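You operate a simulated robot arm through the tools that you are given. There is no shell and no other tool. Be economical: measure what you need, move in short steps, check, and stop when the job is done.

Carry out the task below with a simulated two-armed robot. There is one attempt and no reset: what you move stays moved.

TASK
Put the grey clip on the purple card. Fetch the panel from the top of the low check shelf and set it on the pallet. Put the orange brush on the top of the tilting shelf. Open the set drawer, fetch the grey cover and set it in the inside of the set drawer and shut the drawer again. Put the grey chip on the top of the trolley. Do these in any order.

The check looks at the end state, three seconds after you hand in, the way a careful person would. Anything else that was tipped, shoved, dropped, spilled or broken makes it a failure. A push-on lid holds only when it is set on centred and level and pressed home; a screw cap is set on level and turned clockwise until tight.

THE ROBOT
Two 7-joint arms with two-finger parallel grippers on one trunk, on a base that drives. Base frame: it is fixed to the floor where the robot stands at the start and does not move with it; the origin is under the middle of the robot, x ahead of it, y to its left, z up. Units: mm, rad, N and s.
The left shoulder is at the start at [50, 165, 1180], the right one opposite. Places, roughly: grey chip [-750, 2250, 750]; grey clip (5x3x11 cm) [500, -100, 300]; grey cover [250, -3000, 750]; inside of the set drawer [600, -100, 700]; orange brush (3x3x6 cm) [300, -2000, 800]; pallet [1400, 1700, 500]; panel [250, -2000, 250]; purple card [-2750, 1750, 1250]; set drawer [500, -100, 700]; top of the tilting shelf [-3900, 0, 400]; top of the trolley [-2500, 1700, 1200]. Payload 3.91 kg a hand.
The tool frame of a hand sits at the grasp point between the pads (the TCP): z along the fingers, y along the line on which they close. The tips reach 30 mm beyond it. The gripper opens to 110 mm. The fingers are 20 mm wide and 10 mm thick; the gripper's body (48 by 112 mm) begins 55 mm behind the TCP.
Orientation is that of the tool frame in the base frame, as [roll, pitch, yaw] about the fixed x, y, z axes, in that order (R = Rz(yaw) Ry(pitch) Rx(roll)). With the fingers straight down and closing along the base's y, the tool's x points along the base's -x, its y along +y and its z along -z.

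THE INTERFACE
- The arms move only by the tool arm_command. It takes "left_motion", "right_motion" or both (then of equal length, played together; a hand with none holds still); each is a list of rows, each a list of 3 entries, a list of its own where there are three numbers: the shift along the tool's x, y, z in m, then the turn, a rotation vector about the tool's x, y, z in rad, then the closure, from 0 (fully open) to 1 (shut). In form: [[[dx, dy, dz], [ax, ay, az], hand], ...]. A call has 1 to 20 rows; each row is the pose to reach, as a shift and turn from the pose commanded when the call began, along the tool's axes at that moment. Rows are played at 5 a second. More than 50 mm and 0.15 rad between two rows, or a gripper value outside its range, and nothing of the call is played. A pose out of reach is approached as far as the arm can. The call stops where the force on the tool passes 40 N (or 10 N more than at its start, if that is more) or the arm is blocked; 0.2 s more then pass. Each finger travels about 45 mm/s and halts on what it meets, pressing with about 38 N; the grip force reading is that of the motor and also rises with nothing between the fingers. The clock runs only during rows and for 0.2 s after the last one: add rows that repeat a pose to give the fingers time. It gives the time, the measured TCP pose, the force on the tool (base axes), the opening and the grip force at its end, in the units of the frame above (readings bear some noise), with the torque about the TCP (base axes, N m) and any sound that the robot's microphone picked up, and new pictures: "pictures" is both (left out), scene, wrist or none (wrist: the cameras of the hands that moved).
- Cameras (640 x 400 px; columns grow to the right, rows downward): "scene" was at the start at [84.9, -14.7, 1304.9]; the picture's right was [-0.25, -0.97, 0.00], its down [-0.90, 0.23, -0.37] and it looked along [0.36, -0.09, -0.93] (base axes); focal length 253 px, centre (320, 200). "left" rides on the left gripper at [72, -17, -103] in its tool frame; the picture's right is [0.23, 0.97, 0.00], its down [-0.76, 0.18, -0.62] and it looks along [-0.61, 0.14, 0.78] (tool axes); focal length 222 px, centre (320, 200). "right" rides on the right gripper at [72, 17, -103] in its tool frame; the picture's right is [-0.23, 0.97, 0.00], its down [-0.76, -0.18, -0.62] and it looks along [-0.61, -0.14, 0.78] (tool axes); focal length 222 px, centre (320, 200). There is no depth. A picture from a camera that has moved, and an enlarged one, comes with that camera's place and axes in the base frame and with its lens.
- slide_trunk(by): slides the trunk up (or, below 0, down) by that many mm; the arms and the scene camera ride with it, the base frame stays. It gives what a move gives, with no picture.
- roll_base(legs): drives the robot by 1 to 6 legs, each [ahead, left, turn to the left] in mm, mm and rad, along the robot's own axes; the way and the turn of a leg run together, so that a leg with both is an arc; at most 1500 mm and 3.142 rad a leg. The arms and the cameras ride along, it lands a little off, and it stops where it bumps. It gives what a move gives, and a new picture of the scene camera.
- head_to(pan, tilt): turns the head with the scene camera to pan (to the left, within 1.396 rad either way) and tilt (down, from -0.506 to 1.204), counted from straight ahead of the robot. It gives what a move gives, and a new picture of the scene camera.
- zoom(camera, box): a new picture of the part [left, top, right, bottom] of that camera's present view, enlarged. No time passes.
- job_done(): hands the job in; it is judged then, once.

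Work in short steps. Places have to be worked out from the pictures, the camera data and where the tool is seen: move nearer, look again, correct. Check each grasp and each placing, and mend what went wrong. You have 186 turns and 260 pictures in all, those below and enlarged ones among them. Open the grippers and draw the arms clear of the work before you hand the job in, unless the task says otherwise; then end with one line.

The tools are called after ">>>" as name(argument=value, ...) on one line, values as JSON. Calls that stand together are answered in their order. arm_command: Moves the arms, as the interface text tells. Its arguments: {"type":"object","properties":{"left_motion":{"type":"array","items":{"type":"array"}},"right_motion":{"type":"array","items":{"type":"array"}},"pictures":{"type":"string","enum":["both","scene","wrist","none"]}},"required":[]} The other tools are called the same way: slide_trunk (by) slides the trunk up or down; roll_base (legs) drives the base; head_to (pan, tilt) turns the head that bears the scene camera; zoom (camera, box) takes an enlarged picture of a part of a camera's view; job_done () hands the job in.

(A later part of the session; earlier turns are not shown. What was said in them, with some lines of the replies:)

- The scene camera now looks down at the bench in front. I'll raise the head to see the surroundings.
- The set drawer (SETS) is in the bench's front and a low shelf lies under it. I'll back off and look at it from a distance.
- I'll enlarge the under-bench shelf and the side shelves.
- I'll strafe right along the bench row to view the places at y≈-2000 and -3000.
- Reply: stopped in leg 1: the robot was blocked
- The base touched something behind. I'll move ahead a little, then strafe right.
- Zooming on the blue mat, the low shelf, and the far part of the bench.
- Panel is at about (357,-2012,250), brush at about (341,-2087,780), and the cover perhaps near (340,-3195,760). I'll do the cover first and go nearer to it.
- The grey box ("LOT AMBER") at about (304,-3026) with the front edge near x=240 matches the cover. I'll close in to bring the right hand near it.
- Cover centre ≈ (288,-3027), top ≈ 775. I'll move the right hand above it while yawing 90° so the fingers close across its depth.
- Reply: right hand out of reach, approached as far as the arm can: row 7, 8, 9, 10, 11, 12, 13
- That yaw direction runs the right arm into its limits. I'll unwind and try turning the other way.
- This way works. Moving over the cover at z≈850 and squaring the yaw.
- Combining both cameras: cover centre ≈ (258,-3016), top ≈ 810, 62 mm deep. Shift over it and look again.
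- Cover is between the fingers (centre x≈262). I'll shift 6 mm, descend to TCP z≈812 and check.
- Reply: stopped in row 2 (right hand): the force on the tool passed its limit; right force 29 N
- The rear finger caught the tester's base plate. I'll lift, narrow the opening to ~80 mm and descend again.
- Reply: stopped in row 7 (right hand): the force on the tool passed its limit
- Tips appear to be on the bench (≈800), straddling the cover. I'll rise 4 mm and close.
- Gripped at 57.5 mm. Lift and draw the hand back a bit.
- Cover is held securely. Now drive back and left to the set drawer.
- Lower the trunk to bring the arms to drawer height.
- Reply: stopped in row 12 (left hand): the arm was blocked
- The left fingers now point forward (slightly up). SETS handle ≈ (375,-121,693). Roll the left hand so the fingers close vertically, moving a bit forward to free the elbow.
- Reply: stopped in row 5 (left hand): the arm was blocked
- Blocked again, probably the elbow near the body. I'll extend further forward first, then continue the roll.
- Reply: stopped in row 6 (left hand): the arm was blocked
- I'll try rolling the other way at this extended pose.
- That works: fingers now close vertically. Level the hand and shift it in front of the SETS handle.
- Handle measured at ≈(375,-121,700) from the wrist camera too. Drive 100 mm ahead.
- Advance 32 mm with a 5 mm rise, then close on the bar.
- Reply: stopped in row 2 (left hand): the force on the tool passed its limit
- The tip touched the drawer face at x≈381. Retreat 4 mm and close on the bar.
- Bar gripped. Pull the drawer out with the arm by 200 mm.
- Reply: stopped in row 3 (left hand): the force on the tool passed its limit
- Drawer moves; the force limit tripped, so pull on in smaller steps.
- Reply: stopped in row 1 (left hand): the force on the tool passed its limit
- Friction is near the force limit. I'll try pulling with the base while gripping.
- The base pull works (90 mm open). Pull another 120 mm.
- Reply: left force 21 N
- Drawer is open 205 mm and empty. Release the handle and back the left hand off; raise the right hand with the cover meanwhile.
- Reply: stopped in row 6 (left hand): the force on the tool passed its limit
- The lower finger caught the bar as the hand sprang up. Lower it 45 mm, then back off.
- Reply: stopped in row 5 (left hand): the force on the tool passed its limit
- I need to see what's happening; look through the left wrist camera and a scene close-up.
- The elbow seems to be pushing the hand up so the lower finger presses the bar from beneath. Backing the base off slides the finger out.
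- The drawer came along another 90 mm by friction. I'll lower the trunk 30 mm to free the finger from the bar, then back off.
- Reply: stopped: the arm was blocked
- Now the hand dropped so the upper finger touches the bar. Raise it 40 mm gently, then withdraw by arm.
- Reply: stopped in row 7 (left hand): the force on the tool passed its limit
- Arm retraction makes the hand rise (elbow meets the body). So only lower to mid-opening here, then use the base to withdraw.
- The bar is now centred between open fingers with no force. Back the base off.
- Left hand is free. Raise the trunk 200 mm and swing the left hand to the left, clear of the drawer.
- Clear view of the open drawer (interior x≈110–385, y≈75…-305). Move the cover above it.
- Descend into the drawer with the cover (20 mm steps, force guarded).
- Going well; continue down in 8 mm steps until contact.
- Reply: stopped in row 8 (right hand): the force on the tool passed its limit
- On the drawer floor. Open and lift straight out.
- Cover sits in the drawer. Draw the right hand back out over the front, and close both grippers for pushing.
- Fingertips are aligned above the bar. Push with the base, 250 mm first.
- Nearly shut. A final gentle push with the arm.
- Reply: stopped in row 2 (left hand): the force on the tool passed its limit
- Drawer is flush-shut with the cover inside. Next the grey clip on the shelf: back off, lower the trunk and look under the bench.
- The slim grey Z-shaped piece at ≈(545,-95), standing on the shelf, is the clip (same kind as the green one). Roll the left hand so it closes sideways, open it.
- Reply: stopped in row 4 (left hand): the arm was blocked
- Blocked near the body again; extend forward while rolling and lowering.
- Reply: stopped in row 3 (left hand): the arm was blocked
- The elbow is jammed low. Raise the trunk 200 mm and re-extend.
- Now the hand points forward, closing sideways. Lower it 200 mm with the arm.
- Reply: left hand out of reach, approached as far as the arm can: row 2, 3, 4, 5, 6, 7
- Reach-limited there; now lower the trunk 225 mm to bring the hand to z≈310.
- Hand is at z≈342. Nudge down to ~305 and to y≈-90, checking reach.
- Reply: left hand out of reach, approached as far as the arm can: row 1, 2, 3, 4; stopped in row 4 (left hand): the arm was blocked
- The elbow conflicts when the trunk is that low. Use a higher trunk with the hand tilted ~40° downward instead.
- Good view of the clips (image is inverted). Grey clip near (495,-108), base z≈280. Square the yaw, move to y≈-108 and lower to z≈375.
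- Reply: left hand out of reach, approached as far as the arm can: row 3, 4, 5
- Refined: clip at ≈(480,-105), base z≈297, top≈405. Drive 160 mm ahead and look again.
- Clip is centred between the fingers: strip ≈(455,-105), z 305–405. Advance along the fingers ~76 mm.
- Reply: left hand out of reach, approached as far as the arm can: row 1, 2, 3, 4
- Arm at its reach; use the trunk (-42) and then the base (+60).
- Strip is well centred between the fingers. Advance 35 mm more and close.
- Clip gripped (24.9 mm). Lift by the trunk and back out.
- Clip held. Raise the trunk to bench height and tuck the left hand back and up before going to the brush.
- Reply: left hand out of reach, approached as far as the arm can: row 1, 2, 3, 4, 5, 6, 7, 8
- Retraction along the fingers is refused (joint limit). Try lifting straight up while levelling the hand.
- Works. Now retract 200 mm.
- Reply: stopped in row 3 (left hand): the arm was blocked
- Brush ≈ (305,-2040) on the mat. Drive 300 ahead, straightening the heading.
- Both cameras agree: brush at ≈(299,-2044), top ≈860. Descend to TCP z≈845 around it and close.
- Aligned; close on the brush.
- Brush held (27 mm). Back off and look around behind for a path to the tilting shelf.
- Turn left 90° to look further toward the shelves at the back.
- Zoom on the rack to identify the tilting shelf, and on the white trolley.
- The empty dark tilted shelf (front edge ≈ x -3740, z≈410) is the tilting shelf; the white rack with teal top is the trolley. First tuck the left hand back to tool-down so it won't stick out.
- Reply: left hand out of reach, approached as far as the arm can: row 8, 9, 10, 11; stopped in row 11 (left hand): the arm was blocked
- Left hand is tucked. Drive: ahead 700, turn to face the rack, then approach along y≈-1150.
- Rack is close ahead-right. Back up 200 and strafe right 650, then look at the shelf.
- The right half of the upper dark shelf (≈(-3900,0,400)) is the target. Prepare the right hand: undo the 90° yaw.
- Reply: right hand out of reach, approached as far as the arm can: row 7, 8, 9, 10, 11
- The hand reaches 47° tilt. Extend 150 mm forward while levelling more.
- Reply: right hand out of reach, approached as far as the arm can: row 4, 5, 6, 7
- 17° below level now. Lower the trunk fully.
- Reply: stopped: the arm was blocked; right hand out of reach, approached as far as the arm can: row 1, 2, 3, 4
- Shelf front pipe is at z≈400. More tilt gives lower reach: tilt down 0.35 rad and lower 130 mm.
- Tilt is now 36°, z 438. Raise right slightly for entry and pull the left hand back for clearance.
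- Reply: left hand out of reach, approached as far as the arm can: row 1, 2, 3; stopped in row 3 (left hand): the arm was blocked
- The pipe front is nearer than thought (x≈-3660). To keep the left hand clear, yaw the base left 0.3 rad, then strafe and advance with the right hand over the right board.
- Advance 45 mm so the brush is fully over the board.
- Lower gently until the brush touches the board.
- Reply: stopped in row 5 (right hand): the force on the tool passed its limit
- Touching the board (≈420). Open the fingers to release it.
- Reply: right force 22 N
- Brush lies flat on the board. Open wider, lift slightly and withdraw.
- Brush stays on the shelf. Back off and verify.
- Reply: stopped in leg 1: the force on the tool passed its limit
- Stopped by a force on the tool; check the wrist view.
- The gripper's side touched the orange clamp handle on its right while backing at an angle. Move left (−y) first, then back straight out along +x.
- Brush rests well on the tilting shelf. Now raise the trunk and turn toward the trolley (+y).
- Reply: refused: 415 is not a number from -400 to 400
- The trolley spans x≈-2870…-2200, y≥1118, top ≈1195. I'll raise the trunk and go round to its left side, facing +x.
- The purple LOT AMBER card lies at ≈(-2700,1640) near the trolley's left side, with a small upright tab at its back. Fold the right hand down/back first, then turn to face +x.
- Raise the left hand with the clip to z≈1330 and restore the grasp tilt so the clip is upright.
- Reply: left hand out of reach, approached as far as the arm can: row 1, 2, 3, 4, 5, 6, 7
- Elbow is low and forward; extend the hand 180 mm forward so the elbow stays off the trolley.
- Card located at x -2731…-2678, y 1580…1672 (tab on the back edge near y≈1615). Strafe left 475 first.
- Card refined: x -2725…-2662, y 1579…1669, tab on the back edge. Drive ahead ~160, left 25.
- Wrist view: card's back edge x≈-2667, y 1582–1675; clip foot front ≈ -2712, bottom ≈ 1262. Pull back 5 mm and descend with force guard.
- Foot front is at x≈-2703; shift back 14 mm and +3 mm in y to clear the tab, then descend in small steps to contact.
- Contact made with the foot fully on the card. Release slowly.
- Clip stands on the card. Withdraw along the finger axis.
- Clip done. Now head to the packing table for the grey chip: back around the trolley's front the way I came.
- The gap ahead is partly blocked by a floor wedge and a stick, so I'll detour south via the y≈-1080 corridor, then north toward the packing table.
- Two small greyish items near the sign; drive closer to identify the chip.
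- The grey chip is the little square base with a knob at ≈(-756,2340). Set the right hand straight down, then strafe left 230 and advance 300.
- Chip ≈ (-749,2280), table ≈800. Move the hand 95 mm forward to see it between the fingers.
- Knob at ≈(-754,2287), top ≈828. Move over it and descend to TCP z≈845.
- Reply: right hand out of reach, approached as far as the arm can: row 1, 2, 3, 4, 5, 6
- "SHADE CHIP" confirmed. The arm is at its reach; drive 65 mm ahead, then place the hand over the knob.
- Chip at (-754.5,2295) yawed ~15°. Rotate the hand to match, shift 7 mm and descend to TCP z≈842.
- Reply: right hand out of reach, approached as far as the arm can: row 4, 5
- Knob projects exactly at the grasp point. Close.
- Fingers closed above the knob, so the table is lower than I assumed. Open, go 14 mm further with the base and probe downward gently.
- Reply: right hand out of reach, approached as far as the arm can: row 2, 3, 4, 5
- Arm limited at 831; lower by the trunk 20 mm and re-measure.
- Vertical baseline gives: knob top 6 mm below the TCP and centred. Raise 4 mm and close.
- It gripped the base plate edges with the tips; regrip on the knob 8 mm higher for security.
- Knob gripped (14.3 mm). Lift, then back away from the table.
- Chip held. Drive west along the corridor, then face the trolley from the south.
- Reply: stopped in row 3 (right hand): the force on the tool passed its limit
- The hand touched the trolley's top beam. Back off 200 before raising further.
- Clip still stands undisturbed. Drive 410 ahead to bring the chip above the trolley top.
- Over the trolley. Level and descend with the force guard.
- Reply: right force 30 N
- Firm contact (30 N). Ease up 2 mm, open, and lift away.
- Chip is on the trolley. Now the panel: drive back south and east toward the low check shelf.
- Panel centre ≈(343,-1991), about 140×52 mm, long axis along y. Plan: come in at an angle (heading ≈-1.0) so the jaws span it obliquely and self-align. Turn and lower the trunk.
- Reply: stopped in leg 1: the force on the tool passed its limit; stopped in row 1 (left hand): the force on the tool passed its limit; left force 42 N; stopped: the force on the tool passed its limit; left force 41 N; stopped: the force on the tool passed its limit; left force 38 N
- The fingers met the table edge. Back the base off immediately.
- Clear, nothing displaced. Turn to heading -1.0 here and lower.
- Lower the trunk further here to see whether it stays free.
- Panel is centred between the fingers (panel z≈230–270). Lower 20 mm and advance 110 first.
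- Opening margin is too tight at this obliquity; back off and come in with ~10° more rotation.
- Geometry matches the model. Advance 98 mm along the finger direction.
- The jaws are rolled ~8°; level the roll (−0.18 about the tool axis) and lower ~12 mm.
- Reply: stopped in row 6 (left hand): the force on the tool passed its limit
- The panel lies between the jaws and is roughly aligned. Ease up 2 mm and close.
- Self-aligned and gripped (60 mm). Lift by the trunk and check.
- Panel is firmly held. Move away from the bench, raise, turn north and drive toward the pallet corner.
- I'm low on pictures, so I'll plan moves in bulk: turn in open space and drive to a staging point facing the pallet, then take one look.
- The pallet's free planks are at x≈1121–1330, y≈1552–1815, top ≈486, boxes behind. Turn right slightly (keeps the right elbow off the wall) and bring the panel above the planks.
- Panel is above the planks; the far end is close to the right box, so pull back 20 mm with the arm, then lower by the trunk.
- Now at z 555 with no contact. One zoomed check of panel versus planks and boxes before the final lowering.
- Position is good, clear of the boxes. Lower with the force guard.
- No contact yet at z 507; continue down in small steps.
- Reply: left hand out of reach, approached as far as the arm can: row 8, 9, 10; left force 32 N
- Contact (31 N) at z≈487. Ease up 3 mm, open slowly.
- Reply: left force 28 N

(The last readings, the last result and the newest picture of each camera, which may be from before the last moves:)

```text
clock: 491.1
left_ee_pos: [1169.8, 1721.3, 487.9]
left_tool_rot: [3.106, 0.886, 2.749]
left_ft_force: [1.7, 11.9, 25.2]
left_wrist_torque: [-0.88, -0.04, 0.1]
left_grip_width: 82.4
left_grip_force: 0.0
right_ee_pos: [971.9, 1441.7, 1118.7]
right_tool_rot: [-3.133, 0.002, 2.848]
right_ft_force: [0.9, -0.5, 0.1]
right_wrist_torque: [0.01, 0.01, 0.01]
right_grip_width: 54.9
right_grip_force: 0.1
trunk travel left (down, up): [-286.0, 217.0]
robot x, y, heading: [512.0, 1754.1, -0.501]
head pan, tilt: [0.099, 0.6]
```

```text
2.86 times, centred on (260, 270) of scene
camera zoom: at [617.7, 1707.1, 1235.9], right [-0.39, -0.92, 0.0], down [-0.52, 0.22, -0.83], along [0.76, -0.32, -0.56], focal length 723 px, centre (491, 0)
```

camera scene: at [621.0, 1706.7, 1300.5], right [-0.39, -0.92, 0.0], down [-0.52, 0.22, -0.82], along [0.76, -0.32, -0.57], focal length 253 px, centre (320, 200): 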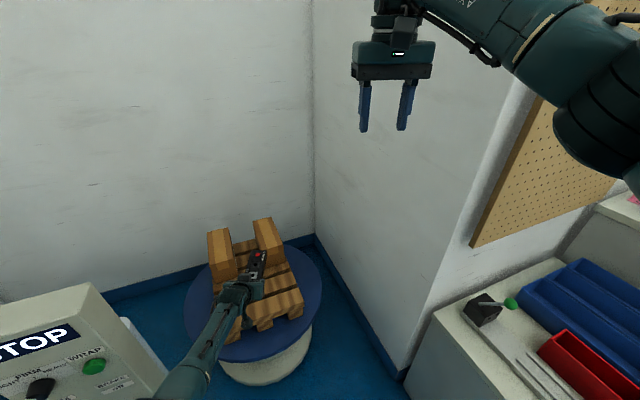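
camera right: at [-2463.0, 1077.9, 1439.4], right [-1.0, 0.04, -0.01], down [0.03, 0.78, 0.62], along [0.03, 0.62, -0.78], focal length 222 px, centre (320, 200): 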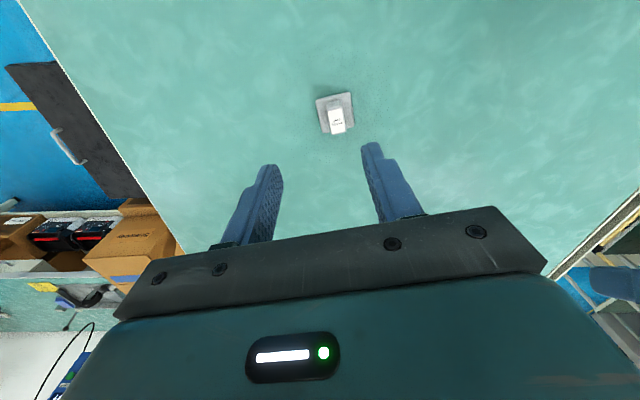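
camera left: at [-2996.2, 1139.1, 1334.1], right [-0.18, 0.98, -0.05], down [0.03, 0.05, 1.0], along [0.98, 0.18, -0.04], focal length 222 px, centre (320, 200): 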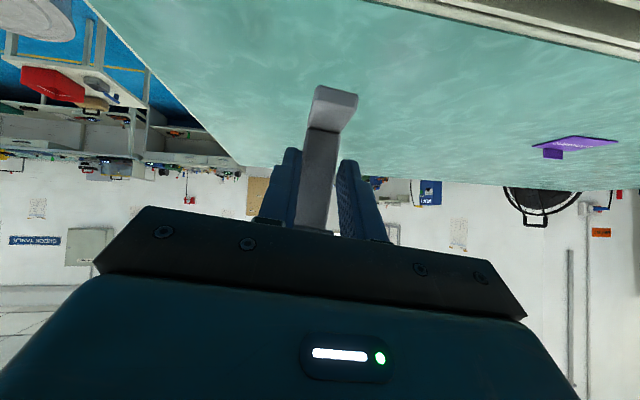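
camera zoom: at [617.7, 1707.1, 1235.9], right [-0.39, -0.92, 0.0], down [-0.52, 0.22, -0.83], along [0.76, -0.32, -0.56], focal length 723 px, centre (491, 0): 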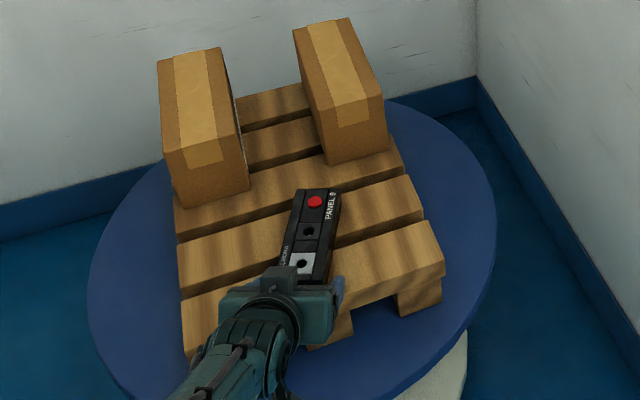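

Panel lies on the planks. Withdraw back-and-up along the finger axis.

>>> arm_command(left_motion=[[[-0.003, 0, -0.008], [0, 0, 0], 0.1], [[-0.006, 0, -0.02], [0, 0, 0], 0], [[-0.006, 0, -0.05], [0, 0, 0], 0], [[-0.006, 0, -0.09], [0, 0, 0], 0], [[-0.006, 0, -0.13], [0, 0, 0], 0]], pictures="none")

```text
clock: 492.3
left_ee_pos: [1074.1, 1755.1, 569.0]
left_tool_rot: [3.108, 0.874, 2.747]
left_ft_force: [0.8, -0.4, 0.5]
left_wrist_torque: [0.01, -0.02, 0.02]
left_grip_width: 110.1
left_grip_force: 0.2
right_ee_pos: [973.8, 1440.0, 1117.6]
right_tool_rot: [-3.132, -0.002, 2.848]
right_ft_force: [0.0, 0.3, -0.2]
right_wrist_torque: [-0.03, -0.03, 0.01]
right_grip_width: 55.0
right_grip_force: 0.1
trunk travel left (down, up): [-286.0, 217.0]
robot x, y, heading: [507.8, 1755.6, -0.496]
head pan, tilt: [0.099, 0.6]
```

Clear. Back the base away for a final check, and open the right gripper too.

>>> roll_base(legs=[[-164, -158, 0]])

>>> arm_command(right_motion=[[[0, 0, 0], [0, 0, 0], 0.2], [[0, 0, 0], [0, 0, 0], 0], [[0, 0, 0], [0, 0, 0], 0], [[0, 0, 0], [0, 0, 0], 0]], pictures="none")

```text
clock: 494.0
left_ee_pos: [857.7, 1698.3, 571.1]
left_tool_rot: [3.106, 0.877, 2.745]
left_ft_force: [-0.7, 0.0, 0.1]
left_wrist_torque: [0.0, -0.02, 0.02]
left_grip_width: 110.1
left_grip_force: 0.0
right_ee_pos: [756.6, 1383.6, 1118.3]
right_tool_rot: [-3.132, -0.001, 2.846]
right_ft_force: [0.1, 0.2, -0.2]
right_wrist_torque: [-0.02, 0.0, 0.0]
right_grip_width: 54.5
right_grip_force: 0.1
trunk travel left (down, up): [-286.0, 217.0]
robot x, y, heading: [295.8, 1700.8, -0.5]
head pan, tilt: [0.099, 0.6]
camera scene: at [402.4, 1651.4, 1235.6], right [-0.39, -0.92, 0.0], down [-0.52, 0.22, -0.83], along [0.76, -0.32, -0.56], focal length 253 px, centre (320, 200)
```

scene: 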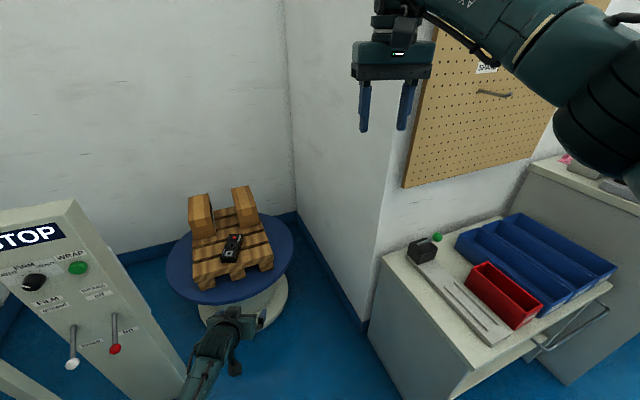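

```text
clock: 495.0
left_ee_pos: [858.8, 1697.8, 570.1]
left_tool_rot: [3.108, 0.877, 2.745]
left_ft_force: [-0.9, -0.2, 0.0]
left_wrist_torque: [0.04, 0.04, 0.0]
left_grip_width: 110.1
left_grip_force: 0.0
right_ee_pos: [756.8, 1384.7, 1117.0]
right_tool_rot: [-3.131, -0.002, 2.844]
right_ft_force: [-0.8, -0.3, -1.2]
right_wrist_torque: [-0.02, 0.0, 0.0]
right_grip_width: 109.9
right_grip_force: 0.1
trunk travel left (down, up): [-286.0, 217.0]
robot x, y, heading: [294.3, 1703.3, -0.506]
head pan, tilt: [0.099, 0.6]
```

The panel rests on the pallet in front of the boxes, both grippers are open and both arms are clear. All five placings have been checked, so I'm handing in.

>>> job_done()

```text
The job is handed in.
```

I did all five tasks and handed the job in: the grey clip is on the purple card, the panel on the pallet, the orange brush on the tilting shelf, the grey cover in the shut set drawer, and the grey chip on the trolley. I bumped a clamp handle, the trolley's top beam and a bench edge along the way; I saw nothing displaced, but I did not inspect each spot.
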